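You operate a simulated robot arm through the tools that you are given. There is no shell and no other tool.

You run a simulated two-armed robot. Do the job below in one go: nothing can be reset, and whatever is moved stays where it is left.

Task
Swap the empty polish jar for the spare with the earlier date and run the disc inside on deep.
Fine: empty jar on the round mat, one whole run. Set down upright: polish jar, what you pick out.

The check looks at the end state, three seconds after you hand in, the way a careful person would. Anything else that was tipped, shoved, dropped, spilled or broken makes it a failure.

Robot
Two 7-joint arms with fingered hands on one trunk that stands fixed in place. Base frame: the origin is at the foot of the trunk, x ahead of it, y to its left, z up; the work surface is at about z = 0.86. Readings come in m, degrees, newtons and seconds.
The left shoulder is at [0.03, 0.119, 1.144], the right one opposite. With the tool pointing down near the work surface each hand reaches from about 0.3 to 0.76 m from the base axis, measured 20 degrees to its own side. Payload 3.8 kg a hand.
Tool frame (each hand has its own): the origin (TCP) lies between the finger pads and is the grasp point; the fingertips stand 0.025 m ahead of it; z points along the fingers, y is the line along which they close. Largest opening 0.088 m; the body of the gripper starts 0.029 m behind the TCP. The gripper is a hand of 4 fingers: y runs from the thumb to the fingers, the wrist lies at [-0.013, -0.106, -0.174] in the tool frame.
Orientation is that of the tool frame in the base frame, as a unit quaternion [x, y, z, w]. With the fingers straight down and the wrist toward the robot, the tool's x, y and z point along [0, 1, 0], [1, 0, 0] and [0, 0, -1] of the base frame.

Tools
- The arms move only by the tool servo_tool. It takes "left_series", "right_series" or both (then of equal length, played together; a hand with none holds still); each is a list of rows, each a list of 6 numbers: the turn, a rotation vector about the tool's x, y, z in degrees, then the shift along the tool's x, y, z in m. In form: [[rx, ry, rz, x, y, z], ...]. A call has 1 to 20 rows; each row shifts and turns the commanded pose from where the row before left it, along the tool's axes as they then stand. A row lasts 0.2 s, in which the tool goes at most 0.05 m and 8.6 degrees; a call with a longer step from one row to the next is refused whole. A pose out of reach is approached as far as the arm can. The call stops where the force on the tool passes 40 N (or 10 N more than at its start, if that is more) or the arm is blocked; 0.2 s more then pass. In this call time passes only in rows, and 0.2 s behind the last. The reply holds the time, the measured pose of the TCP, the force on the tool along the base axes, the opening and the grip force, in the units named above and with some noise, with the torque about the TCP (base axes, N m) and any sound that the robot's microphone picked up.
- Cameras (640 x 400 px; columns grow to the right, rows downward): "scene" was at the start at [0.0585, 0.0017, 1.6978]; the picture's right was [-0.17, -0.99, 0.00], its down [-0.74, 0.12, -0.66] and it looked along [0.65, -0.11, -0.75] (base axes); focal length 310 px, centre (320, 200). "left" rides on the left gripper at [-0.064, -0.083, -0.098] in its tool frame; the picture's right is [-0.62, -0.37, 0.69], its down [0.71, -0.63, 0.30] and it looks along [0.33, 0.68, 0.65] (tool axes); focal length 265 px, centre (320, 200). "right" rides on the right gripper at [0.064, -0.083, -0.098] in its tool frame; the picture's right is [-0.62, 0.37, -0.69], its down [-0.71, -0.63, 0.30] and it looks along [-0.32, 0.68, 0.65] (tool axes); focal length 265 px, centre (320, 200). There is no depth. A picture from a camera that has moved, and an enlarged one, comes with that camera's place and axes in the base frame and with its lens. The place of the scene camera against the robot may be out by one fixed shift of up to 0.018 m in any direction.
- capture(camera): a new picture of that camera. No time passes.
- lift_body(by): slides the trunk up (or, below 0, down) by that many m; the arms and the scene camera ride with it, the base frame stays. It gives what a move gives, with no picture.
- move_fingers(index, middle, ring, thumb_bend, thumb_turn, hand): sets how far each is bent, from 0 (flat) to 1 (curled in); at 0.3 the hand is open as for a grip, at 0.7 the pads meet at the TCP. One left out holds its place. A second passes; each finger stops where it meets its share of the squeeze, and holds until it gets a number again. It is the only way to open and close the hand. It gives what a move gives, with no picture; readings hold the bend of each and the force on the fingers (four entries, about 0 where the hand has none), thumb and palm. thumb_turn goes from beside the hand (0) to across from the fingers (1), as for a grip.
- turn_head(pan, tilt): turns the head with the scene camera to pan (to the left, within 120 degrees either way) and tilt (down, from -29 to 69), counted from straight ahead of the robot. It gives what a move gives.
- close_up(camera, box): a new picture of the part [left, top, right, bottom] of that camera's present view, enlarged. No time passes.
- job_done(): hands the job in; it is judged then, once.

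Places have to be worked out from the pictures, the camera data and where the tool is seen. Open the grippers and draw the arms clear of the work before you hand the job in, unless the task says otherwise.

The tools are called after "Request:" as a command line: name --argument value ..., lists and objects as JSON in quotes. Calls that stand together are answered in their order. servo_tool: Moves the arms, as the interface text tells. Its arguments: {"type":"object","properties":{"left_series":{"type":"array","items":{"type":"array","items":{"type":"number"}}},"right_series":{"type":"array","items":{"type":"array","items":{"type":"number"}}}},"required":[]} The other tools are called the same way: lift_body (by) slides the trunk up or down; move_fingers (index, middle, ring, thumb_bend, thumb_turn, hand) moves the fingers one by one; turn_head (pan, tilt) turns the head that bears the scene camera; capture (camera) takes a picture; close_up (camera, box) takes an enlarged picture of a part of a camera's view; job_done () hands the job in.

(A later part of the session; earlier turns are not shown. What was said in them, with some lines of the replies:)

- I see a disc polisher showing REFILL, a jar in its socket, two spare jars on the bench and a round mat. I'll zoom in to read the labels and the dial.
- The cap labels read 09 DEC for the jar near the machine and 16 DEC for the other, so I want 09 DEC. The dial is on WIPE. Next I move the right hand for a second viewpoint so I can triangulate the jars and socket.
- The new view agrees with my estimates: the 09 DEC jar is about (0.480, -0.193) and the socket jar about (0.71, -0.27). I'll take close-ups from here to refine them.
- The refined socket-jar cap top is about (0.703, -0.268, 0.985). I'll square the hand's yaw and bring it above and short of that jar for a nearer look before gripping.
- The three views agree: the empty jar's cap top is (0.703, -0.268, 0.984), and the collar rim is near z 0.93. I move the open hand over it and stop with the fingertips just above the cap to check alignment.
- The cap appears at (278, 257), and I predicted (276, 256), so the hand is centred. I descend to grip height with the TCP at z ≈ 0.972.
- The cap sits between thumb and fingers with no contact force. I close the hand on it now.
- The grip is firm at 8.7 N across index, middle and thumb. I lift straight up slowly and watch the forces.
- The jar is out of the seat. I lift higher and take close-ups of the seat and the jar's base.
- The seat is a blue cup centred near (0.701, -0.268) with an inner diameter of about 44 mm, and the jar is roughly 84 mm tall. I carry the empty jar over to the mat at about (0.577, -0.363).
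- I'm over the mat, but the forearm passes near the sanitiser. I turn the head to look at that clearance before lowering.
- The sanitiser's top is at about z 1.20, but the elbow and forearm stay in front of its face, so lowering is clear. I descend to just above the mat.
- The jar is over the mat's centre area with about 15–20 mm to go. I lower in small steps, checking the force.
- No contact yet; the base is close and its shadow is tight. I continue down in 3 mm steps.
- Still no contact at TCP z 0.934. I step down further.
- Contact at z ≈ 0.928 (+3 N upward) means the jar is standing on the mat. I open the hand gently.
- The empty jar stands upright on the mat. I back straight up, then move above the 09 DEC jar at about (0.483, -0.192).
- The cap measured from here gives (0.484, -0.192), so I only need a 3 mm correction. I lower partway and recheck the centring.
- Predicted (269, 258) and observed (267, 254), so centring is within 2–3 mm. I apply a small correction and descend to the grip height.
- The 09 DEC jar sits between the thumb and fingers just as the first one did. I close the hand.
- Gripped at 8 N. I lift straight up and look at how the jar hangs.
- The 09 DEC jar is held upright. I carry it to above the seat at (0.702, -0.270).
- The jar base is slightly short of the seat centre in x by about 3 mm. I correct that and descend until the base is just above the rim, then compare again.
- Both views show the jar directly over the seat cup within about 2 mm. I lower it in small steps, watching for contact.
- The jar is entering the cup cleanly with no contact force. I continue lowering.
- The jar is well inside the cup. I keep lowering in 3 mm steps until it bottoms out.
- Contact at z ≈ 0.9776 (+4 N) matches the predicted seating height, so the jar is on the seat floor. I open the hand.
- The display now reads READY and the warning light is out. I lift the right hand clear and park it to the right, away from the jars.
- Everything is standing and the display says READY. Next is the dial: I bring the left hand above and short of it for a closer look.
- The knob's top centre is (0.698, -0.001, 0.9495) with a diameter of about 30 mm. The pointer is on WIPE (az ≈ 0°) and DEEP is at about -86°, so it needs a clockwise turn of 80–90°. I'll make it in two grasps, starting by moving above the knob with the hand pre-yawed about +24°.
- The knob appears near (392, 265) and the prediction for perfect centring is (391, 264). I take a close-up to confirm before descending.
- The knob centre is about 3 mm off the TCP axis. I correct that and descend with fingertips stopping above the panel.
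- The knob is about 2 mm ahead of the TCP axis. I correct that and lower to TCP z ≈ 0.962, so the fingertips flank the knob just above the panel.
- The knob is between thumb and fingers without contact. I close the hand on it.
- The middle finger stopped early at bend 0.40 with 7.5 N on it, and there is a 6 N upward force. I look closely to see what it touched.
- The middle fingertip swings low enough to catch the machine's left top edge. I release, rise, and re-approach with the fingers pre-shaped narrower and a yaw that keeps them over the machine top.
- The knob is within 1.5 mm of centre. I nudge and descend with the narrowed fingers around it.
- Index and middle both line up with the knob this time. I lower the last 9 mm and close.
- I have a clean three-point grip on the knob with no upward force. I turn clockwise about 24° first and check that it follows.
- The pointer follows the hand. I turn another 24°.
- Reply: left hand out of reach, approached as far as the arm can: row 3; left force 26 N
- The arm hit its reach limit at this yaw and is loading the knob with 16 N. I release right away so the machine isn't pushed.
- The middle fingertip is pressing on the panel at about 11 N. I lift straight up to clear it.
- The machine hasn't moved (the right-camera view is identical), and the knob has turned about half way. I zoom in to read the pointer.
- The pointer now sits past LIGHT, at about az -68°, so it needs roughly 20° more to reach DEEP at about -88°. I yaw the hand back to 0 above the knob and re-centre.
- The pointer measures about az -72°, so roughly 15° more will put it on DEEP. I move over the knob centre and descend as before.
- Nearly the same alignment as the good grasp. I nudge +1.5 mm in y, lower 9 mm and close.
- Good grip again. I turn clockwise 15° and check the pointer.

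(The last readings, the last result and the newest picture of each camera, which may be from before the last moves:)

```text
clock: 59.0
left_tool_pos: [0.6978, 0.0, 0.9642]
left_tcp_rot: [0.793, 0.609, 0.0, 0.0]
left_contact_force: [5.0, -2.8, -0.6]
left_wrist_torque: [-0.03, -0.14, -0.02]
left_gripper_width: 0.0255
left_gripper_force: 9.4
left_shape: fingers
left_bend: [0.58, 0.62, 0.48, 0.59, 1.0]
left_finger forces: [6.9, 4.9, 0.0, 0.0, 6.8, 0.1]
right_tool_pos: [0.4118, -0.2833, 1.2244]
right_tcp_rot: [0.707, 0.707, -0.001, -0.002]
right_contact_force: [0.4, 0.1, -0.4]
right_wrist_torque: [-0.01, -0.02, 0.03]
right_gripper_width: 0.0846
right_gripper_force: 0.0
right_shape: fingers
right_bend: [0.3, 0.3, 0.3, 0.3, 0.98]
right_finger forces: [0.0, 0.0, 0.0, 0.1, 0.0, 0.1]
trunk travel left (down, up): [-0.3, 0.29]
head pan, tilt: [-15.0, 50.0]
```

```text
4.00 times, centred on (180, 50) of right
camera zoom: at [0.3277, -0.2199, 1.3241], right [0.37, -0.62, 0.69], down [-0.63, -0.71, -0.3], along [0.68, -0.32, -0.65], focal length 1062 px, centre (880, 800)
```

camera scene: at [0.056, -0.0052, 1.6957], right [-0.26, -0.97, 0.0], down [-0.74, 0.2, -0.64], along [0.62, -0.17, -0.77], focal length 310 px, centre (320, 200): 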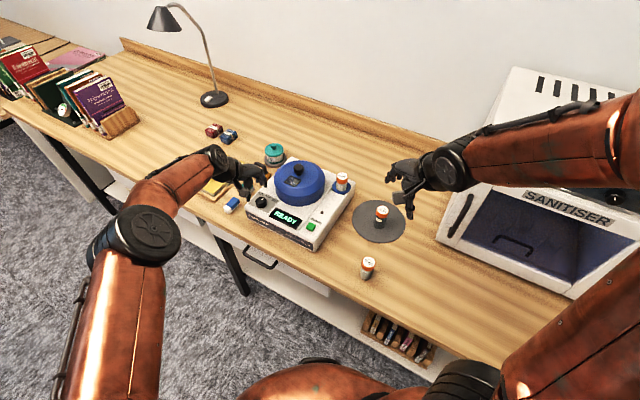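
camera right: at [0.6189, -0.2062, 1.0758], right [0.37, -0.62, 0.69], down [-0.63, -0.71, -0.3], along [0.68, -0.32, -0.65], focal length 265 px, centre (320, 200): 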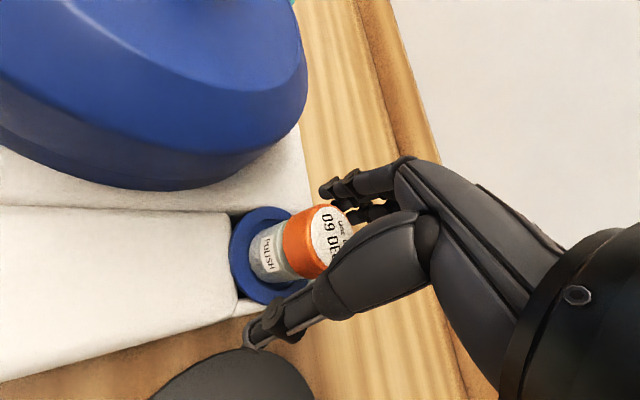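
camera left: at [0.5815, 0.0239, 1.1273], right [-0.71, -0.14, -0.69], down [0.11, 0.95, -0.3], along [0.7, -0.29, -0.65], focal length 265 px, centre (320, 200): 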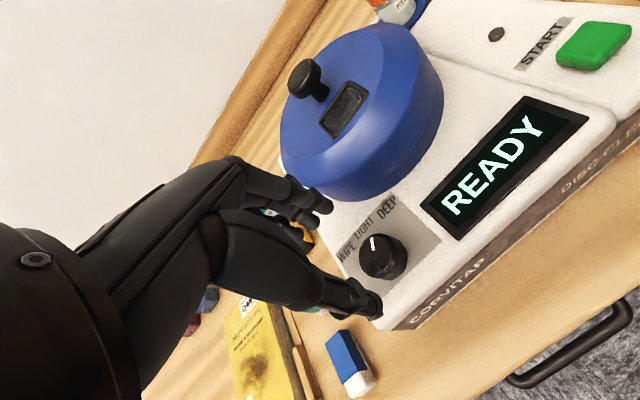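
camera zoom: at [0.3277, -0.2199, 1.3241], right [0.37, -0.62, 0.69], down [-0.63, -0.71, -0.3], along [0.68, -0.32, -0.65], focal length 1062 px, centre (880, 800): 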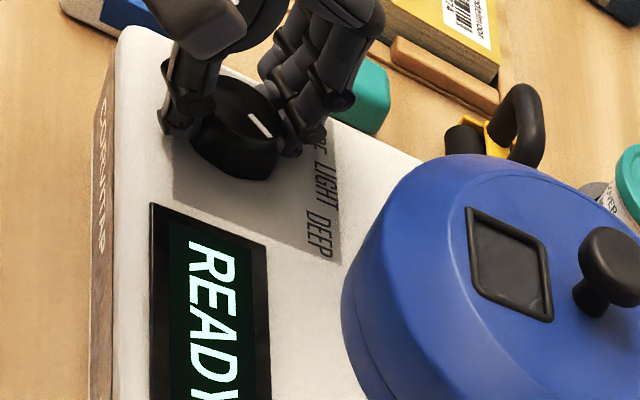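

The pointer now measures about az -85°, and mirroring WIPE about LIGHT puts DEEP at about -88°. I add 3° and release gently.

Request:
servo_tool --left_series '[[0, 0, 3, 0, 0, 0], [0, 0, 0, 0, 0, 0]]'

Request:
move_fingers --hand "left" --index 0.49 --middle 0.49 --thumb_bend 0.48

Request:
servo_tool --left_series '[[0, 0, 0, 0, 0, -0.015], [0, 0, 0, 0, 0, -0.025], [0, 0, 0, 0, 0, -0.03], [0, 0, 0, 0, 0, 0]]'

Request:
capture --camera "left"

Request:
close_up --camera "left" --box '[320, 180, 460, 300]'

Request:
close_up --camera "right" --box '[100, 0, 260, 100]'

```text
clock: 59.6
left_tool_pos: [0.6976, 0.0004, 0.9648]
left_tcp_rot: [0.809, 0.588, 0.0, 0.001]
left_contact_force: [5.5, -2.5, 0.5]
left_wrist_torque: [-0.02, -0.15, 0.02]
left_gripper_width: 0.0256
left_gripper_force: 9.7
left_shape: fingers
left_bend: [0.58, 0.62, 0.48, 0.59, 1.0]
left_finger forces: [7.2, 4.9, 0.0, 0.0, 6.7, 0.0]
right_tool_pos: [0.4105, -0.2839, 1.2255]
right_tcp_rot: [0.707, 0.707, -0.001, 0.0]
right_contact_force: [-0.6, 0.1, -0.6]
right_wrist_torque: [0.02, -0.02, 0.02]
right_gripper_width: 0.0846
right_gripper_force: 0.1
right_shape: fingers
right_bend: [0.3, 0.3, 0.3, 0.3, 0.98]
right_finger forces: [0.1, 0.1, 0.1, 0.1, 0.0, 0.0]
trunk travel left (down, up): [-0.3, 0.29]
head pan, tilt: [-15.0, 50.0]
```

```text
clock: 60.6
left_tool_pos: [0.6981, 0.0012, 0.9646]
left_tcp_rot: [0.809, 0.588, 0.0, 0.0]
left_contact_force: [0.1, 0.6, -0.2]
left_wrist_torque: [-0.04, -0.05, -0.01]
left_gripper_width: 0.0444
left_gripper_force: 0.0
left_shape: fingers
left_bend: [0.49, 0.49, 0.48, 0.48, 1.0]
left_finger forces: [0.0, 0.0, 0.1, 0.1, 0.0, 0.0]
right_tool_pos: [0.4094, -0.2832, 1.2249]
right_tcp_rot: [0.707, 0.707, 0.0, 0.001]
right_contact_force: [-0.1, -0.6, 0.2]
right_wrist_torque: [0.01, 0.0, 0.02]
right_gripper_width: 0.0844
right_gripper_force: 0.1
right_shape: fingers
right_bend: [0.3, 0.3, 0.3, 0.3, 0.98]
right_finger forces: [0.0, 0.0, 0.0, 0.0, 0.1, 0.0]
trunk travel left (down, up): [-0.3, 0.29]
head pan, tilt: [-15.0, 50.0]
```

```text
clock: 61.6
left_tool_pos: [0.6988, -0.002, 1.0372]
left_tcp_rot: [0.808, 0.589, 0.0, 0.001]
left_contact_force: [-0.3, 0.6, 0.2]
left_wrist_torque: [-0.01, 0.01, 0.03]
left_gripper_width: 0.0442
left_gripper_force: 0.0
left_shape: fingers
left_bend: [0.49, 0.49, 0.48, 0.48, 1.0]
left_finger forces: [0.0, 0.0, 0.1, 0.1, 0.0, 0.1]
right_tool_pos: [0.4107, -0.2814, 1.227]
right_tcp_rot: [0.708, 0.706, 0.0, 0.0]
right_contact_force: [0.3, -0.2, 0.1]
right_wrist_torque: [-0.03, -0.04, 0.02]
right_gripper_width: 0.0845
right_gripper_force: 0.1
right_shape: fingers
right_bend: [0.3, 0.3, 0.3, 0.3, 0.98]
right_finger forces: [0.2, 0.0, 0.1, 0.0, 0.0, 0.0]
trunk travel left (down, up): [-0.3, 0.29]
head pan, tilt: [-15.0, 50.0]
```

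```text
taken
camera left: at [0.5993, -0.0375, 1.1363], right [-0.54, -0.48, -0.69], down [-0.38, 0.87, -0.3], along [0.75, 0.1, -0.65], focal length 265 px, centre (320, 200)
```

left: 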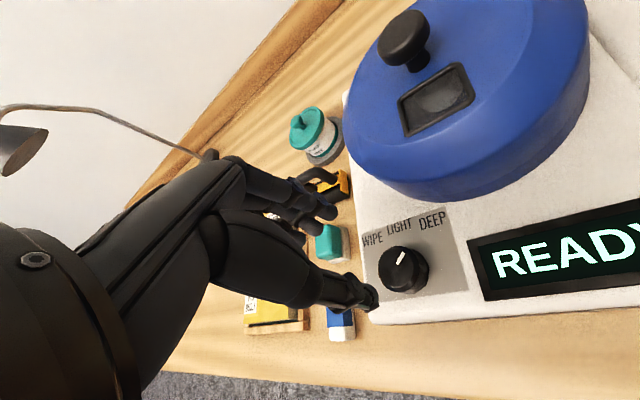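

```text
3.33 times, centred on (390, 240) of left
camera zoom: at [0.5993, -0.0375, 1.1363], right [-0.54, -0.48, -0.69], down [-0.38, 0.87, -0.3], along [0.75, 0.1, -0.65], focal length 885 px, centre (87, 67)
```

zoom: 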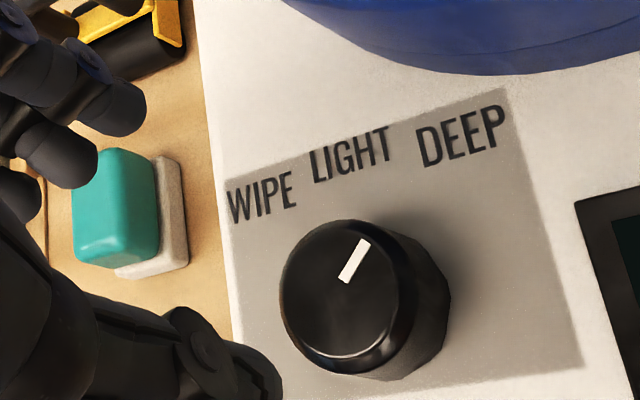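

```text
4.00 times, centred on (180, 50) of right
camera zoom: at [0.3273, -0.2192, 1.3243], right [0.37, -0.62, 0.69], down [-0.63, -0.71, -0.3], along [0.68, -0.32, -0.65], focal length 1062 px, centre (880, 800)
```

zoom: 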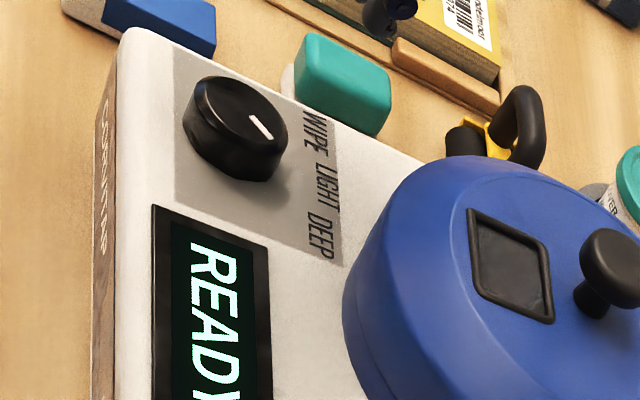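

The pointer reads az ≈ -87°, pointing at DEEP, and the machine hasn't moved. I retract the left hand, and shape the right hand with only the index extended for pressing START.

Request:
servo_tool --left_series '[[0, 0, 0, 0, 0, -0.04], [0, 0, 0, 0, 0, -0.04], [0, 0, -6, 0, -0.02, -0.03], [0, 0, -6, 0.01, -0.04, -0.02], [0, 0, -6, 0.01, -0.045, -0.015], [0, 0, 0, 0.012, -0.045, -0.01], [0, 0, 0, 0.015, -0.045, 0], [0, 0, 0, 0.015, -0.03, 0], [0, 0, 0, 0, 0, 0]]'

Request:
move_fingers --hand "right" --index 0.2 --middle 1 --ring 1 --thumb_bend 0.9 --thumb_turn 0.3

Request:
capture --camera "right"

Request:
capture --camera "scene"

```text
clock: 63.6
left_tool_pos: [0.4774, 0.0832, 1.1912]
left_tcp_rot: [0.706, 0.708, -0.001, 0.0]
left_contact_force: [1.0, 0.2, 0.2]
left_wrist_torque: [0.0, 0.03, 0.0]
left_gripper_width: 0.0443
left_gripper_force: 0.0
left_shape: fingers
left_bend: [0.49, 0.49, 0.48, 0.48, 1.0]
left_finger forces: [0.1, 0.0, 0.2, 0.0, 0.0, 0.0]
right_tool_pos: [0.4112, -0.2832, 1.2253]
right_tcp_rot: [0.707, 0.707, 0.0, 0.0]
right_contact_force: [0.2, -1.0, -0.7]
right_wrist_torque: [-0.01, -0.03, 0.01]
right_gripper_width: 0.0846
right_gripper_force: 0.2
right_shape: fingers
right_bend: [0.3, 0.3, 0.3, 0.3, 0.98]
right_finger forces: [0.1, 0.0, 0.1, 0.1, 0.0, 0.0]
trunk travel left (down, up): [-0.3, 0.29]
head pan, tilt: [-15.0, 50.0]
```

```text
clock: 64.6
left_tool_pos: [0.4768, 0.0833, 1.1924]
left_tcp_rot: [0.707, 0.707, 0.0, 0.0]
left_contact_force: [0.5, 0.0, -0.1]
left_wrist_torque: [-0.01, 0.01, 0.01]
left_gripper_width: 0.0444
left_gripper_force: 0.1
left_shape: fingers
left_bend: [0.49, 0.49, 0.48, 0.48, 1.0]
left_finger forces: [0.0, 0.0, 0.0, 0.0, 0.1, 0.0]
right_tool_pos: [0.411, -0.2827, 1.2258]
right_tcp_rot: [0.707, 0.707, 0.0, 0.0]
right_contact_force: [0.8, 0.4, -0.3]
right_wrist_torque: [0.0, 0.03, 0.0]
right_gripper_width: 0.0428
right_gripper_force: 0.0
right_shape: fingers
right_bend: [0.2, 1.0, 1.0, 0.9, 0.31]
right_finger forces: [0.0, 0.0, 0.0, 0.1, 0.1, 0.0]
trunk travel left (down, up): [-0.3, 0.29]
head pan, tilt: [-15.0, 50.0]
```

```text
taken
camera right: at [0.3269, -0.2193, 1.3244], right [0.37, -0.62, 0.69], down [-0.63, -0.71, -0.3], along [0.68, -0.32, -0.65], focal length 265 px, centre (320, 200)
```

right: 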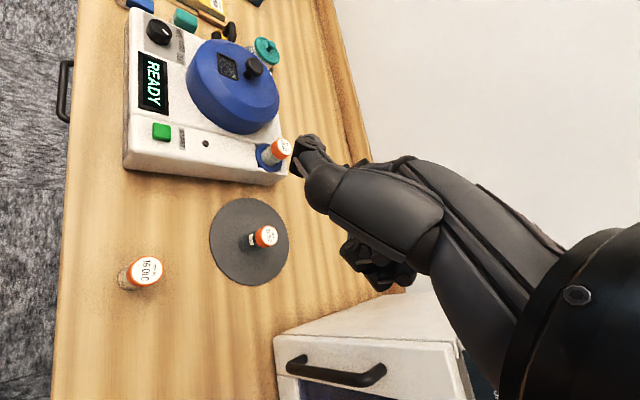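

```text
taken
camera scene: at [0.0557, -0.0053, 1.6958], right [-0.26, -0.97, 0.0], down [-0.74, 0.2, -0.64], along [0.62, -0.17, -0.77], focal length 310 px, centre (320, 200)
```

scene: 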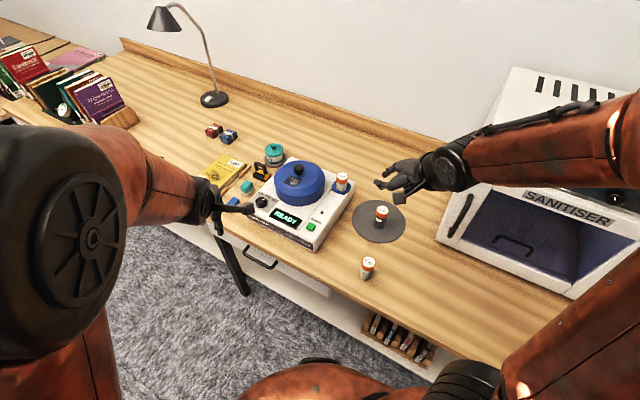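

The turned thumb hides the index in the camera. I put the thumb back to its grip pose so I can see the index tip.

Request:
move_fingers --hand "right" --index 0.3 --middle 1 --ring 1 --thumb_bend 0.1 --thumb_turn 1

Request:
capture --camera "right"

Request:
close_up --camera "scene" --box '[350, 130, 450, 230]'

```text
clock: 65.6
left_tool_pos: [0.4764, 0.0828, 1.1918]
left_tcp_rot: [0.708, 0.707, 0.0, 0.0]
left_contact_force: [0.0, 0.0, -1.0]
left_wrist_torque: [-0.02, -0.03, 0.03]
left_gripper_width: 0.0445
left_gripper_force: 0.1
left_shape: fingers
left_bend: [0.49, 0.49, 0.48, 0.48, 1.0]
left_finger forces: [0.0, 0.0, 0.0, 0.1, 0.1, 0.1]
right_tool_pos: [0.4105, -0.283, 1.2264]
right_tcp_rot: [0.707, 0.707, -0.001, 0.0]
right_contact_force: [0.5, 0.0, -0.5]
right_wrist_torque: [0.0, 0.02, -0.01]
right_gripper_width: 0.0977
right_gripper_force: 0.0
right_shape: fingers
right_bend: [0.3, 1.0, 1.0, 0.1, 0.96]
right_finger forces: [0.0, 0.1, 0.0, 0.1, 0.1, 0.1]
trunk travel left (down, up): [-0.3, 0.29]
head pan, tilt: [-15.0, 50.0]
```

```text
taken
camera right: at [0.3268, -0.2192, 1.3244], right [0.37, -0.62, 0.69], down [-0.63, -0.71, -0.3], along [0.68, -0.32, -0.65], focal length 265 px, centre (320, 200)
```

right: 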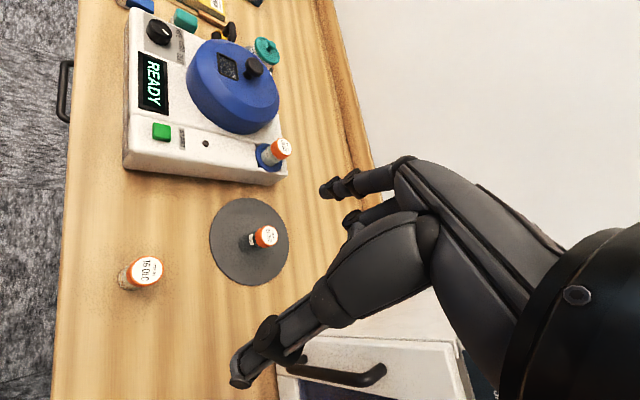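

```text
4.00 times, centred on (400, 180) of scene
camera zoom: at [0.0557, -0.0052, 1.6958], right [-0.26, -0.97, 0.0], down [-0.74, 0.2, -0.64], along [0.62, -0.17, -0.77], focal length 1238 px, centre (0, 280)
```

zoom: 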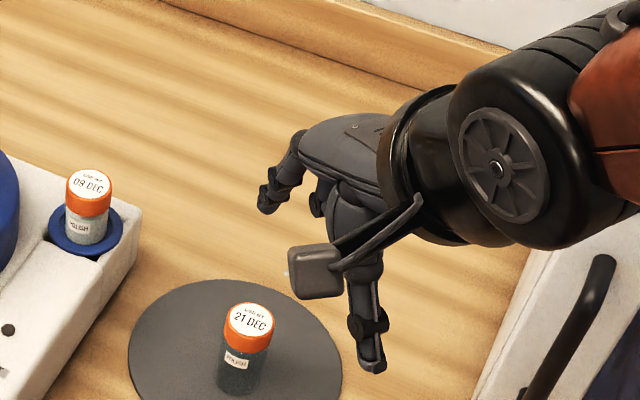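

The index tip will be the presser, sitting ~45 mm ahead of the TCP. The START button is at about (0.567, -0.130, 0.942), so I move to put the index tip above it.

Request:
move_fingers --hand "right" --index 0.3 --thumb_bend 0.3

Request:
servo_tool --right_series '[[0, 0, 0, 0.0242, 0.0186, 0.031], [0, 0, 0, 0.0242, 0.0186, 0.031], [0, 0, 0, 0.0242, 0.0186, 0.031], [0, 0, 0, 0.0242, 0.0186, 0.031], [0, 0, 0, 0.0242, 0.0186, 0.031], [0, 0, 0, 0.0242, 0.0186, 0.031], [0, 0, 0, 0, 0, 0]]'

Request:
capture --camera "right"

Request:
close_up --camera "scene" --box '[240, 160, 380, 280]'

Request:
capture --camera "left"

```text
clock: 66.6
left_tool_pos: [0.4764, 0.0817, 1.1911]
left_tcp_rot: [0.706, 0.708, -0.001, 0.0]
left_contact_force: [0.1, -0.7, -0.5]
left_wrist_torque: [0.05, 0.0, 0.0]
left_gripper_width: 0.0442
left_gripper_force: 0.0
left_shape: fingers
left_bend: [0.49, 0.49, 0.48, 0.48, 1.0]
left_finger forces: [0.0, 0.0, 0.1, 0.1, 0.0, 0.0]
right_tool_pos: [0.4097, -0.2817, 1.226]
right_tcp_rot: [0.707, 0.707, 0.0, 0.0]
right_contact_force: [-0.1, 0.2, -0.7]
right_wrist_torque: [-0.02, 0.01, 0.03]
right_gripper_width: 0.0853
right_gripper_force: 0.1
right_shape: fingers
right_bend: [0.3, 1.0, 1.0, 0.3, 0.97]
right_finger forces: [0.0, 0.0, 0.0, 0.0, 0.0, 0.0]
trunk travel left (down, up): [-0.3, 0.29]
head pan, tilt: [-15.0, 50.0]
```

```text
clock: 68.2
left_tool_pos: [0.4751, 0.0828, 1.1926]
left_tcp_rot: [0.706, 0.708, 0.0, -0.001]
left_contact_force: [-0.4, 0.3, 0.4]
left_wrist_torque: [-0.04, 0.01, 0.01]
left_gripper_width: 0.0444
left_gripper_force: 0.1
left_shape: fingers
left_bend: [0.49, 0.49, 0.48, 0.48, 1.0]
left_finger forces: [0.0, 0.0, 0.1, 0.0, 0.0, 0.0]
right_tool_pos: [0.5266, -0.1398, 1.0422]
right_tcp_rot: [0.707, 0.707, 0.0, 0.0]
right_contact_force: [-0.5, -0.1, 0.7]
right_wrist_torque: [-0.01, 0.02, 0.0]
right_gripper_width: 0.085
right_gripper_force: 0.0
right_shape: fingers
right_bend: [0.3, 1.0, 1.0, 0.3, 0.97]
right_finger forces: [0.0, 0.0, 0.0, 0.1, 0.1, 0.0]
trunk travel left (down, up): [-0.3, 0.29]
head pan, tilt: [-15.0, 50.0]
```

```text
taken
camera right: at [0.443, -0.0771, 1.1398], right [0.37, -0.62, 0.69], down [-0.63, -0.71, -0.31], along [0.68, -0.32, -0.65], focal length 265 px, centre (320, 200)
```

right: 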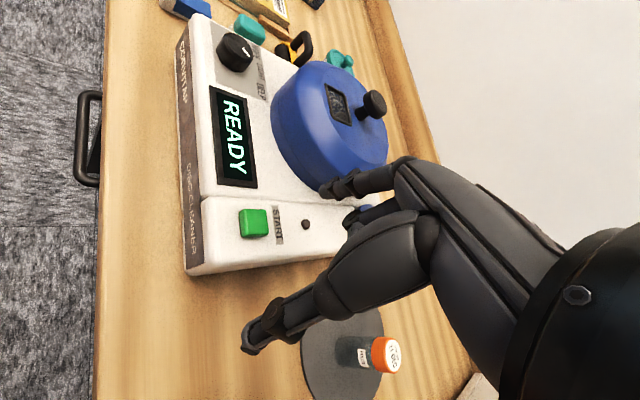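

```text
3.33 times, centred on (310, 220) of scene
camera zoom: at [0.0548, -0.0058, 1.6958], right [-0.26, -0.97, 0.0], down [-0.74, 0.2, -0.64], along [0.62, -0.17, -0.77], focal length 1032 px, centre (353, 133)
```

zoom: 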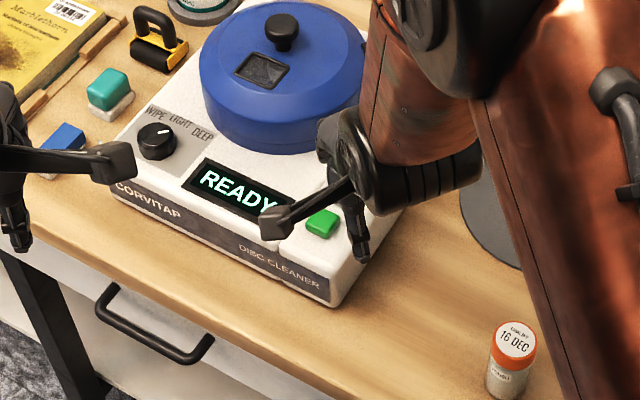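

```text
taken
camera left: at [0.3919, 0.0175, 1.2914], right [-0.37, -0.62, -0.69], down [-0.63, 0.71, -0.3], along [0.68, 0.33, -0.65], focal length 265 px, centre (320, 200)
```

left: 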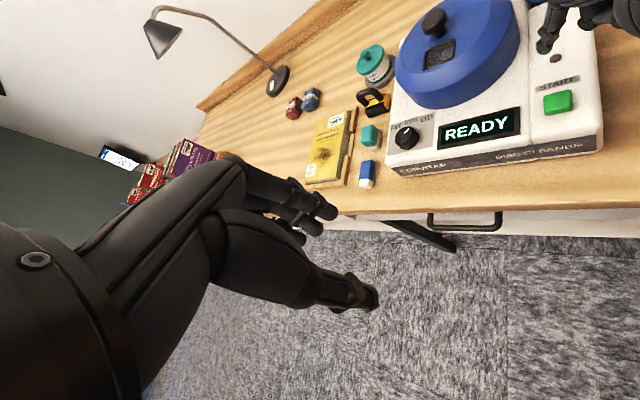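

Triangulating with both hand cameras puts the index tip at (0.580, -0.138) and the button at (0.568, -0.131). I shift by (-12, +7) mm and lower until the tip is about 15 mm above the button.

Request:
servo_tool --right_series '[[0, 0, 0, 0.007, -0.012, 0], [0, 0, 0, 0, 0, 0.02], [0, 0, 0, 0, 0, 0.02], [0, 0, 0, 0, 0, 0.018], [0, 0, 0, 0, 0, 0]]'

Request:
capture --camera "right"

Request:
close_up --camera "left" --box '[500, 10, 640, 130]'

Request:
close_up --camera "scene" --box '[270, 190, 350, 260]'

```text
clock: 69.4
left_tool_pos: [0.4764, 0.0826, 1.1916]
left_tcp_rot: [0.707, 0.707, 0.0, 0.0]
left_contact_force: [0.3, -0.5, 0.3]
left_wrist_torque: [0.0, 0.0, 0.01]
left_gripper_width: 0.0446
left_gripper_force: 0.0
left_shape: fingers
left_bend: [0.49, 0.49, 0.48, 0.48, 1.0]
left_finger forces: [0.0, 0.1, 0.0, 0.0, 0.1, 0.0]
right_tool_pos: [0.5114, -0.1333, 0.985]
right_tcp_rot: [0.707, 0.707, -0.001, 0.0]
right_contact_force: [0.4, 0.8, -0.4]
right_wrist_torque: [0.01, 0.02, 0.0]
right_gripper_width: 0.0853
right_gripper_force: 0.0
right_shape: fingers
right_bend: [0.3, 1.0, 1.0, 0.3, 0.97]
right_finger forces: [0.1, 0.0, 0.1, 0.1, 0.0, 0.0]
trunk travel left (down, up): [-0.3, 0.29]
head pan, tilt: [-15.0, 50.0]
```

```text
taken
camera right: at [0.4285, -0.0699, 1.0833], right [0.37, -0.62, 0.69], down [-0.63, -0.71, -0.3], along [0.68, -0.32, -0.65], focal length 265 px, centre (320, 200)
```

right: 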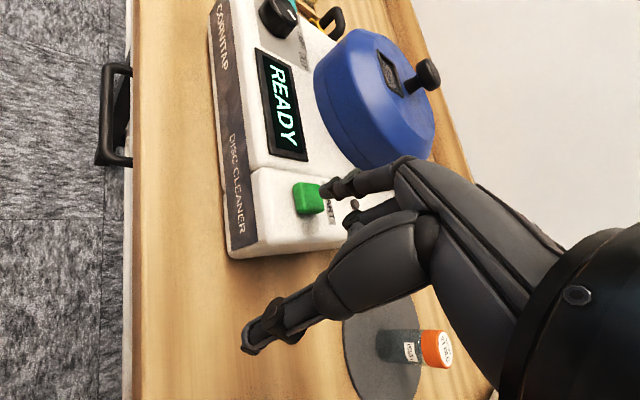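

```text
3.33 times, centred on (570, 70) of left
camera zoom: at [0.3925, 0.018, 1.2912], right [-0.37, -0.62, -0.69], down [-0.63, 0.71, -0.3], along [0.68, 0.32, -0.65], focal length 885 px, centre (-513, 633)
```

zoom: 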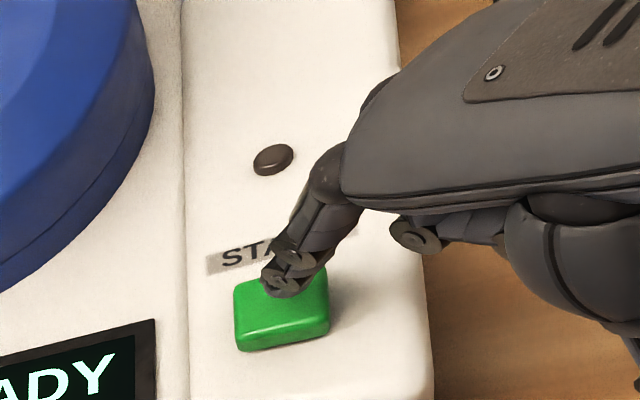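

```text
5.71 times, centred on (310, 225) of scene
camera zoom: at [0.0556, -0.0051, 1.6958], right [-0.26, -0.97, 0.0], down [-0.74, 0.2, -0.64], along [0.62, -0.17, -0.77], focal length 1769 px, centre (377, 57)
```

zoom: 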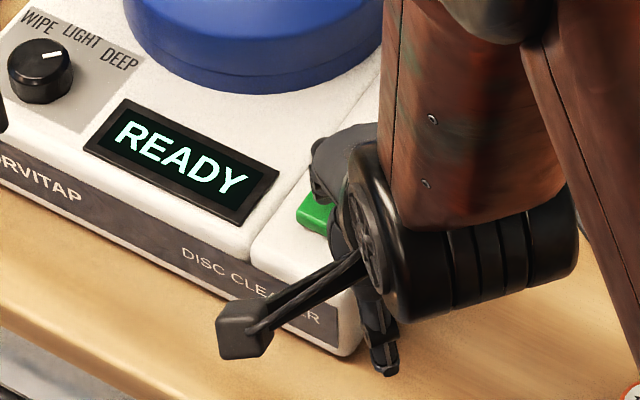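

The tip is a few millimetres off the button centre and about 18 mm above it. I correct slightly and come down to just above contact.

Request:
servo_tool --right_series '[[0, 0, 0, -0.002, 0.003, 0.006], [0, 0, 0, 0, 0, 0.006], [0, 0, 0, 0, 0, 0]]'

Request:
close_up --camera "left" --box '[500, 10, 640, 130]'

Request:
close_up --camera "right" --box '[230, 130, 390, 260]'

```text
clock: 70.2
left_tool_pos: [0.4761, 0.082, 1.1913]
left_tcp_rot: [0.707, 0.707, 0.0, 0.001]
left_contact_force: [-0.2, -0.1, -0.1]
left_wrist_torque: [-0.03, 0.02, 0.0]
left_gripper_width: 0.0441
left_gripper_force: 0.1
left_shape: fingers
left_bend: [0.49, 0.49, 0.48, 0.48, 1.0]
left_finger forces: [0.0, 0.0, 0.0, 0.0, 0.1, 0.0]
right_tool_pos: [0.5149, -0.1352, 0.9712]
right_tcp_rot: [0.707, 0.707, 0.0, 0.0]
right_contact_force: [0.2, 0.0, -0.5]
right_wrist_torque: [-0.03, 0.0, 0.01]
right_gripper_width: 0.0853
right_gripper_force: 0.0
right_shape: fingers
right_bend: [0.3, 1.0, 1.0, 0.3, 0.97]
right_finger forces: [0.0, 0.0, 0.0, 0.0, 0.0, 0.1]
trunk travel left (down, up): [-0.3, 0.29]
head pan, tilt: [-15.0, 50.0]
```

```text
3.33 times, centred on (570, 70) of left
camera zoom: at [0.3927, 0.0179, 1.2912], right [-0.37, -0.62, -0.69], down [-0.63, 0.71, -0.3], along [0.68, 0.32, -0.65], focal length 885 px, centre (-513, 633)
```

zoom: 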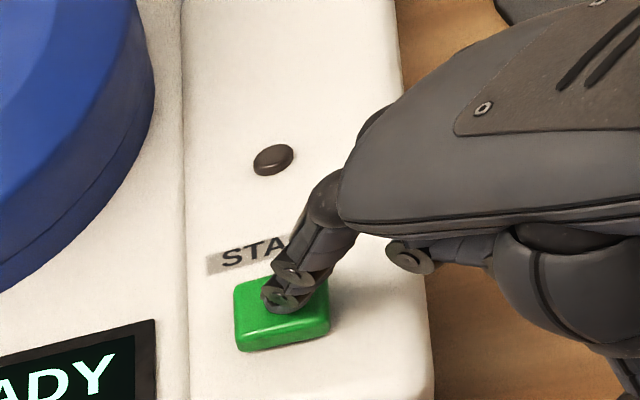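

```text
3.08 times, centred on (310, 195) of right
camera zoom: at [0.4313, -0.0714, 1.07], right [0.37, -0.62, 0.69], down [-0.63, -0.71, -0.3], along [0.68, -0.32, -0.65], focal length 817 px, centre (351, 215)
```

zoom: 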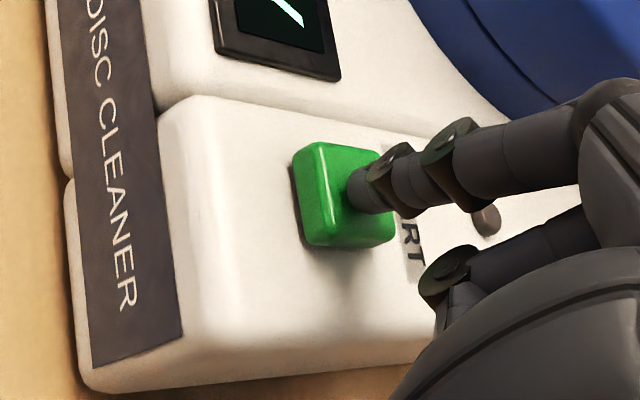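

The index tip is right over the button, a few millimetres above. I press down in small steps, watching force and display.

Request:
servo_tool --right_series '[[0, 0, 0, 0, 0, 0.003], [0, 0, 0, 0, 0, 0.002], [0, 0, 0, 0, 0, 0]]'

Request:
close_up --camera "left" --box '[420, 10, 640, 170]'

```text
clock: 71.0
left_tool_pos: [0.4776, 0.0828, 1.1919]
left_tcp_rot: [0.707, 0.707, 0.001, 0.0]
left_contact_force: [0.1, -0.2, 0.0]
left_wrist_torque: [0.02, 0.01, 0.0]
left_gripper_width: 0.0443
left_gripper_force: 0.0
left_shape: fingers
left_bend: [0.49, 0.49, 0.48, 0.48, 1.0]
left_finger forces: [0.0, 0.1, 0.0, 0.0, 0.0, 0.0]
right_tool_pos: [0.5158, -0.1346, 0.9657]
right_tcp_rot: [0.707, 0.708, -0.001, 0.0]
right_contact_force: [-0.3, -0.3, 2.5]
right_wrist_torque: [0.02, -0.09, 0.01]
right_gripper_width: 0.0853
right_gripper_force: 1.2
right_shape: fingers
right_bend: [0.3, 1.0, 1.0, 0.3, 0.97]
right_finger forces: [1.9, 0.1, 0.0, 0.0, 0.1, 0.0]
trunk travel left (down, up): [-0.3, 0.29]
head pan, tilt: [-15.0, 50.0]
heard: click
```

```text
2.50 times, centred on (530, 90) of left
camera zoom: at [0.3924, 0.018, 1.2912], right [-0.37, -0.62, -0.69], down [-0.63, 0.71, -0.3], along [0.68, 0.32, -0.65], focal length 664 px, centre (-205, 475)
```

zoom: 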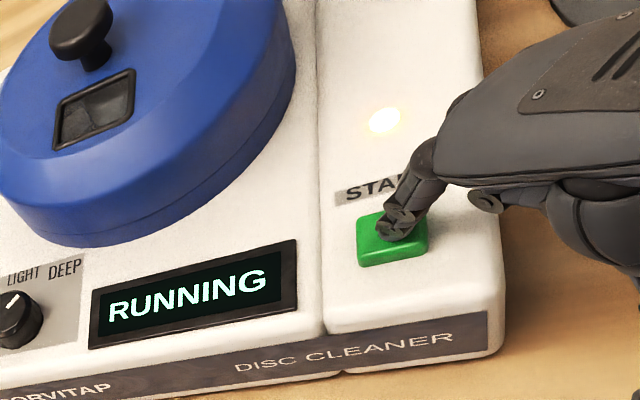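

A click sounded and the display shows RUNNING with the lamp lit. I lift the finger straight off and retreat the right hand, then wait out the whole run.

Request:
servo_tool --right_series '[[0, 0, 0, 0, 0, -0.01], [0, 0, 0, 0, 0, -0.03], [0, 0, 0, 0, 0, -0.04], [0, 0, 0, 0, 0, -0.04], [0, 0, 0, -0.02, -0.02, -0.035], [0, 0, 0, -0.035, -0.02, -0.025], [0, 0, 0, -0.035, -0.02, -0.02], [0, 0, 0, -0.035, -0.02, -0.015], [0, 0, 0, -0.025, -0.02, -0.01], [0, 0, 0, 0, 0, 0]]'

Request:
close_up --camera "scene" --box '[230, 140, 420, 290]'

```text
clock: 73.2
left_tool_pos: [0.4773, 0.0828, 1.1916]
left_tcp_rot: [0.706, 0.708, 0.0, 0.001]
left_contact_force: [-0.2, -0.5, -0.2]
left_wrist_torque: [0.0, 0.02, -0.02]
left_gripper_width: 0.0443
left_gripper_force: 0.1
left_shape: fingers
left_bend: [0.49, 0.49, 0.48, 0.48, 1.0]
left_finger forces: [0.1, 0.0, 0.0, 0.0, 0.0, 0.0]
right_tool_pos: [0.4133, -0.2844, 1.1892]
right_tcp_rot: [0.707, 0.707, -0.001, -0.001]
right_contact_force: [0.2, 0.9, 0.0]
right_wrist_torque: [-0.02, 0.01, -0.02]
right_gripper_width: 0.085
right_gripper_force: 0.0
right_shape: fingers
right_bend: [0.3, 1.0, 1.0, 0.3, 0.97]
right_finger forces: [0.0, 0.0, 0.0, 0.0, 0.0, 0.0]
trunk travel left (down, up): [-0.3, 0.29]
head pan, tilt: [-15.0, 50.0]
```

```text
2.67 times, centred on (325, 215) of scene
camera zoom: at [0.0564, -0.0046, 1.6957], right [-0.26, -0.97, 0.0], down [-0.74, 0.2, -0.64], along [0.62, -0.17, -0.77], focal length 826 px, centre (307, 160)
```

zoom: 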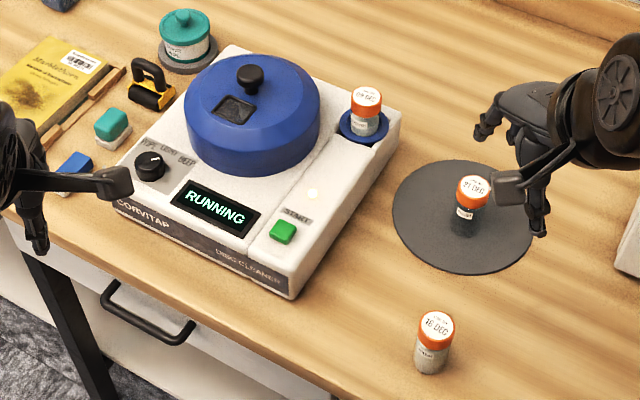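

It is still RUNNING. I open both hands fully while clear of the work and wait, watching the display.

Request:
move_fingers --hand "right" --index 0.3 --middle 0.3 --ring 0.3 --thumb_bend 0.3

Request:
move_fingers --hand "left" --index 0.3 --middle 0.3 --ring 0.3 --thumb_bend 0.3

Request:
servo_tool --right_series '[[0, 0, 0, 0, 0, 0], [0, 0, 0, 0, 0, 0], [0, 0, 0, 0, 0, 0], [0, 0, 0, 0, 0, 0], [0, 0, 0, 0, 0, 0], [0, 0, 0, 0, 0, 0], [0, 0, 0, 0, 0, 0], [0, 0, 0, 0, 0, 0], [0, 0, 0, 0, 0, 0], [0, 0, 0, 0, 0, 0], [0, 0, 0, 0, 0, 0], [0, 0, 0, 0, 0, 0], [0, 0, 0, 0, 0, 0], [0, 0, 0, 0, 0, 0], [0, 0, 0, 0, 0, 0], [0, 0, 0, 0, 0, 0], [0, 0, 0, 0, 0, 0], [0, 0, 0, 0, 0, 0], [0, 0, 0, 0, 0, 0], [0, 0, 0, 0, 0, 0]]'

Request:
close_up --camera "scene" --box '[230, 140, 420, 290]'

```text
clock: 74.2
left_tool_pos: [0.4763, 0.083, 1.1922]
left_tcp_rot: [0.708, 0.707, 0.0, 0.0]
left_contact_force: [-0.2, 0.7, 0.1]
left_wrist_torque: [-0.02, -0.01, 0.04]
left_gripper_width: 0.0442
left_gripper_force: 0.1
left_shape: fingers
left_bend: [0.49, 0.49, 0.48, 0.48, 1.0]
left_finger forces: [0.0, 0.1, 0.0, 0.0, 0.0, 0.1]
right_tool_pos: [0.4142, -0.2849, 1.1898]
right_tcp_rot: [0.707, 0.707, 0.001, -0.001]
right_contact_force: [1.0, 0.3, 0.1]
right_wrist_torque: [0.03, 0.01, 0.0]
right_gripper_width: 0.0851
right_gripper_force: 0.1
right_shape: fingers
right_bend: [0.3, 0.3, 0.3, 0.3, 0.97]
right_finger forces: [0.1, 0.1, 0.0, 0.1, 0.0, 0.0]
trunk travel left (down, up): [-0.3, 0.29]
head pan, tilt: [-15.0, 50.0]
```

```text
clock: 75.2
left_tool_pos: [0.4762, 0.0829, 1.1919]
left_tcp_rot: [0.707, 0.707, 0.0, 0.0]
left_contact_force: [0.4, -0.7, 0.4]
left_wrist_torque: [0.02, -0.02, -0.01]
left_gripper_width: 0.0846
left_gripper_force: 0.0
left_shape: fingers
left_bend: [0.3, 0.3, 0.3, 0.3, 0.98]
left_finger forces: [0.1, 0.0, 0.0, 0.0, 0.0, 0.0]
right_tool_pos: [0.4139, -0.2847, 1.1895]
right_tcp_rot: [0.707, 0.707, 0.0, 0.0]
right_contact_force: [-0.3, -0.2, -0.1]
right_wrist_torque: [-0.03, -0.02, -0.02]
right_gripper_width: 0.085
right_gripper_force: 0.1
right_shape: fingers
right_bend: [0.3, 0.3, 0.3, 0.3, 0.97]
right_finger forces: [0.0, 0.0, 0.0, 0.0, 0.0, 0.0]
trunk travel left (down, up): [-0.3, 0.29]
head pan, tilt: [-15.0, 50.0]
```

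```text
clock: 79.4
left_tool_pos: [0.476, 0.083, 1.1909]
left_tcp_rot: [0.707, 0.707, -0.001, 0.0]
left_contact_force: [-0.2, 0.8, 1.4]
left_wrist_torque: [0.02, -0.01, -0.01]
left_gripper_width: 0.0844
left_gripper_force: 0.0
left_shape: fingers
left_bend: [0.3, 0.3, 0.3, 0.3, 0.98]
left_finger forces: [0.1, 0.0, 0.0, 0.0, 0.0, 0.0]
right_tool_pos: [0.4134, -0.2844, 1.1909]
right_tcp_rot: [0.707, 0.707, 0.0, 0.0]
right_contact_force: [-0.1, -0.4, -0.6]
right_wrist_torque: [-0.03, 0.02, -0.03]
right_gripper_width: 0.0851
right_gripper_force: 0.0
right_shape: fingers
right_bend: [0.3, 0.3, 0.3, 0.3, 0.97]
right_finger forces: [0.0, 0.1, 0.0, 0.1, 0.0, 0.0]
trunk travel left (down, up): [-0.3, 0.29]
head pan, tilt: [-15.0, 50.0]
```

```text
2.67 times, centred on (325, 215) of scene
camera zoom: at [0.0557, -0.0052, 1.6958], right [-0.26, -0.97, 0.0], down [-0.74, 0.2, -0.64], along [0.62, -0.17, -0.77], focal length 826 px, centre (307, 160)
```

zoom: 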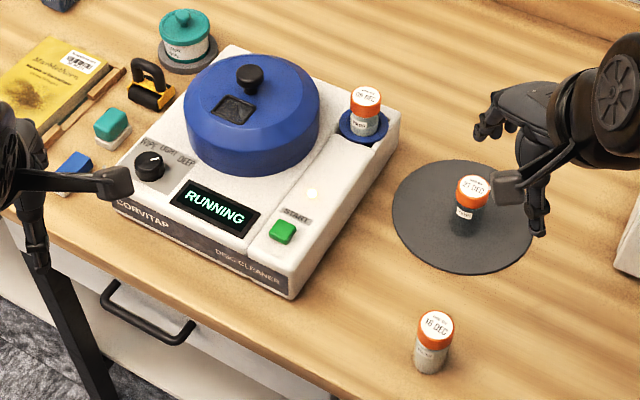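

Still RUNNING after about 8 s. I keep both arms still and wait longer.

Request:
servo_tool --right_series '[[0, 0, 0, 0, 0, 0], [0, 0, 0, 0, 0, 0], [0, 0, 0, 0, 0, 0], [0, 0, 0, 0, 0, 0], [0, 0, 0, 0, 0, 0], [0, 0, 0, 0, 0, 0], [0, 0, 0, 0, 0, 0], [0, 0, 0, 0, 0, 0], [0, 0, 0, 0, 0, 0], [0, 0, 0, 0, 0, 0], [0, 0, 0, 0, 0, 0], [0, 0, 0, 0, 0, 0], [0, 0, 0, 0, 0, 0], [0, 0, 0, 0, 0, 0], [0, 0, 0, 0, 0, 0], [0, 0, 0, 0, 0, 0], [0, 0, 0, 0, 0, 0], [0, 0, 0, 0, 0, 0], [0, 0, 0, 0, 0, 0], [0, 0, 0, 0, 0, 0]]'

Request:
servo_tool --right_series '[[0, 0, 0, 0, 0, 0], [0, 0, 0, 0, 0, 0], [0, 0, 0, 0, 0, 0], [0, 0, 0, 0, 0, 0], [0, 0, 0, 0, 0, 0], [0, 0, 0, 0, 0, 0], [0, 0, 0, 0, 0, 0], [0, 0, 0, 0, 0, 0], [0, 0, 0, 0, 0, 0], [0, 0, 0, 0, 0, 0], [0, 0, 0, 0, 0, 0], [0, 0, 0, 0, 0, 0], [0, 0, 0, 0, 0, 0], [0, 0, 0, 0, 0, 0], [0, 0, 0, 0, 0, 0], [0, 0, 0, 0, 0, 0], [0, 0, 0, 0, 0, 0], [0, 0, 0, 0, 0, 0], [0, 0, 0, 0, 0, 0], [0, 0, 0, 0, 0, 0]]'

Request:
close_up --camera "scene" --box '[230, 140, 420, 290]'

```text
clock: 83.6
left_tool_pos: [0.4764, 0.0821, 1.1921]
left_tcp_rot: [0.707, 0.707, 0.0, -0.001]
left_contact_force: [-0.5, 0.5, -0.6]
left_wrist_torque: [-0.02, 0.02, 0.03]
left_gripper_width: 0.0844
left_gripper_force: 0.1
left_shape: fingers
left_bend: [0.3, 0.3, 0.3, 0.3, 0.98]
left_finger forces: [0.0, 0.0, 0.0, 0.1, 0.1, 0.0]
right_tool_pos: [0.4126, -0.2858, 1.1911]
right_tcp_rot: [0.708, 0.707, 0.0, 0.0]
right_contact_force: [0.1, 0.1, -0.5]
right_wrist_torque: [-0.03, 0.01, 0.0]
right_gripper_width: 0.0853
right_gripper_force: 0.1
right_shape: fingers
right_bend: [0.3, 0.3, 0.3, 0.3, 0.97]
right_finger forces: [0.1, 0.1, 0.0, 0.0, 0.0, 0.0]
trunk travel left (down, up): [-0.3, 0.29]
head pan, tilt: [-15.0, 50.0]
```

```text
clock: 87.8
left_tool_pos: [0.4767, 0.0816, 1.1925]
left_tcp_rot: [0.707, 0.707, 0.0, -0.001]
left_contact_force: [-0.5, 0.6, -0.4]
left_wrist_torque: [-0.01, 0.01, 0.0]
left_gripper_width: 0.0842
left_gripper_force: 0.0
left_shape: fingers
left_bend: [0.3, 0.3, 0.3, 0.3, 0.98]
left_finger forces: [0.0, 0.0, 0.1, 0.0, 0.1, 0.0]
right_tool_pos: [0.4131, -0.285, 1.1903]
right_tcp_rot: [0.707, 0.707, 0.001, 0.0]
right_contact_force: [-0.5, 0.3, -0.2]
right_wrist_torque: [-0.02, -0.01, 0.0]
right_gripper_width: 0.0852
right_gripper_force: 0.1
right_shape: fingers
right_bend: [0.3, 0.3, 0.3, 0.3, 0.97]
right_finger forces: [0.0, 0.1, 0.0, 0.1, 0.0, 0.0]
trunk travel left (down, up): [-0.3, 0.29]
head pan, tilt: [-15.0, 50.0]
```

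```text
2.67 times, centred on (325, 215) of scene
camera zoom: at [0.0557, -0.0052, 1.6958], right [-0.26, -0.97, 0.0], down [-0.74, 0.2, -0.64], along [0.62, -0.17, -0.77], focal length 826 px, centre (307, 160)
```

zoom: 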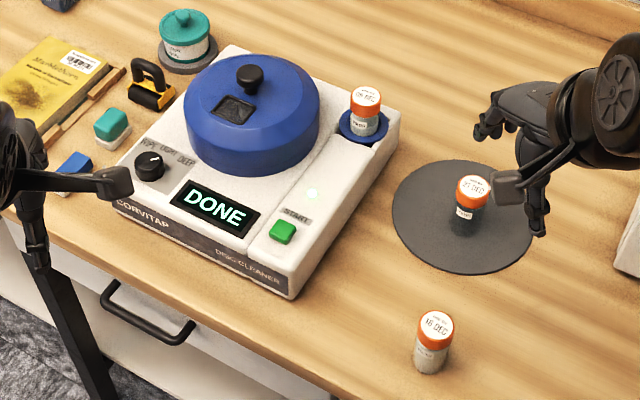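

The display reads DONE. I check the dial and jars one last time.

Request:
close_up --camera "left" --box '[370, 90, 490, 190]'

Request:
close_up --camera "right" --box '[100, 80, 320, 330]'

Request:
capture --camera "scene"

```text
4.00 times, centred on (430, 140) of left
camera zoom: at [0.3926, 0.0179, 1.2912], right [-0.37, -0.62, -0.69], down [-0.63, 0.71, -0.3], along [0.68, 0.33, -0.65], focal length 1062 px, centre (-120, 440)
```

zoom: 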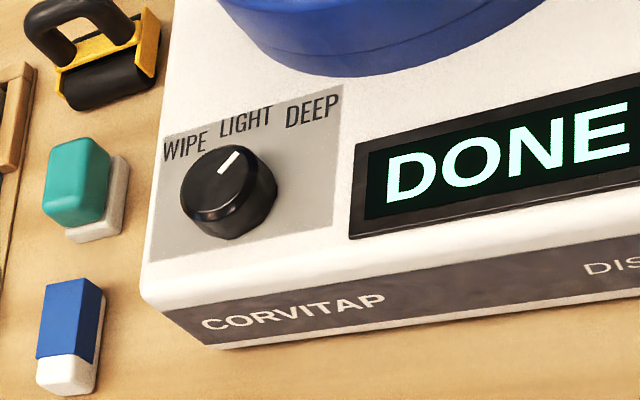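

```text
1.60 times, centred on (210, 205) of right
camera zoom: at [0.33, -0.2219, 1.2886], right [0.37, -0.62, 0.69], down [-0.63, -0.71, -0.3], along [0.68, -0.32, -0.65], focal length 425 px, centre (496, 192)
```

zoom: 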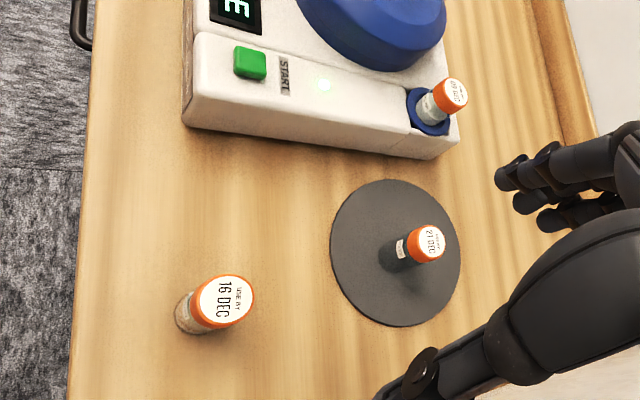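

```text
taken
camera scene: at [0.0557, -0.0052, 1.6958], right [-0.26, -0.97, 0.0], down [-0.74, 0.2, -0.64], along [0.62, -0.17, -0.77], focal length 310 px, centre (320, 200)
```

scene: 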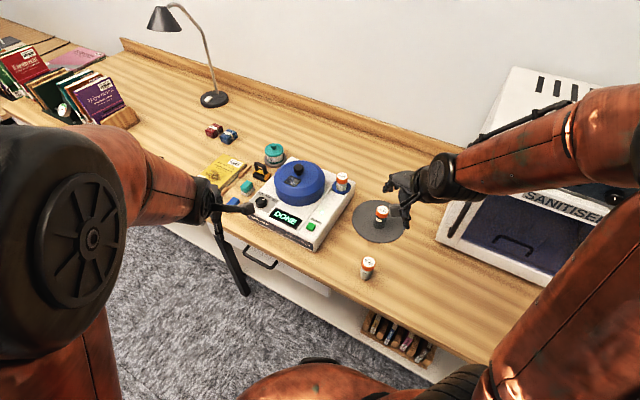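

The dial line, corrected for knob height, points at DEEP, and the display reads DONE with a green lamp. The 09 DEC jar is seated, the empty stands on the mat, and 16 DEC is untouched. Both hands are open and clear, so I hand in.

Request:
job_done

```text
The job is handed in.
```

The job is handed in: the 09 DEC spare is in the machine, and one full run has finished, with the display reading DONE and a green lamp.

- **Jars:** The empty jar (21 DEC) stands upright on the round mat. The 09 DEC spare stands upright in the blue seat, and the 16 DEC spare was not touched.
- **Mode:** The display never names the mode, so DEEP rests on the dial. Its pointer lines up with the DEEP label in the last pictures.
- **Run:** I pressed START once and heard it click. The machine showed RUNNING, then DONE within about 17 seconds.
- **Forces on the machine:** While I turned the dial, the left hand reached the end of its range and pushed on the knob and panel with up to about 25 N. In the pictures before and after, the machine had not moved.

Both hands are open and clear of the work, and nothing else was knocked or spilled in any of the pictures.
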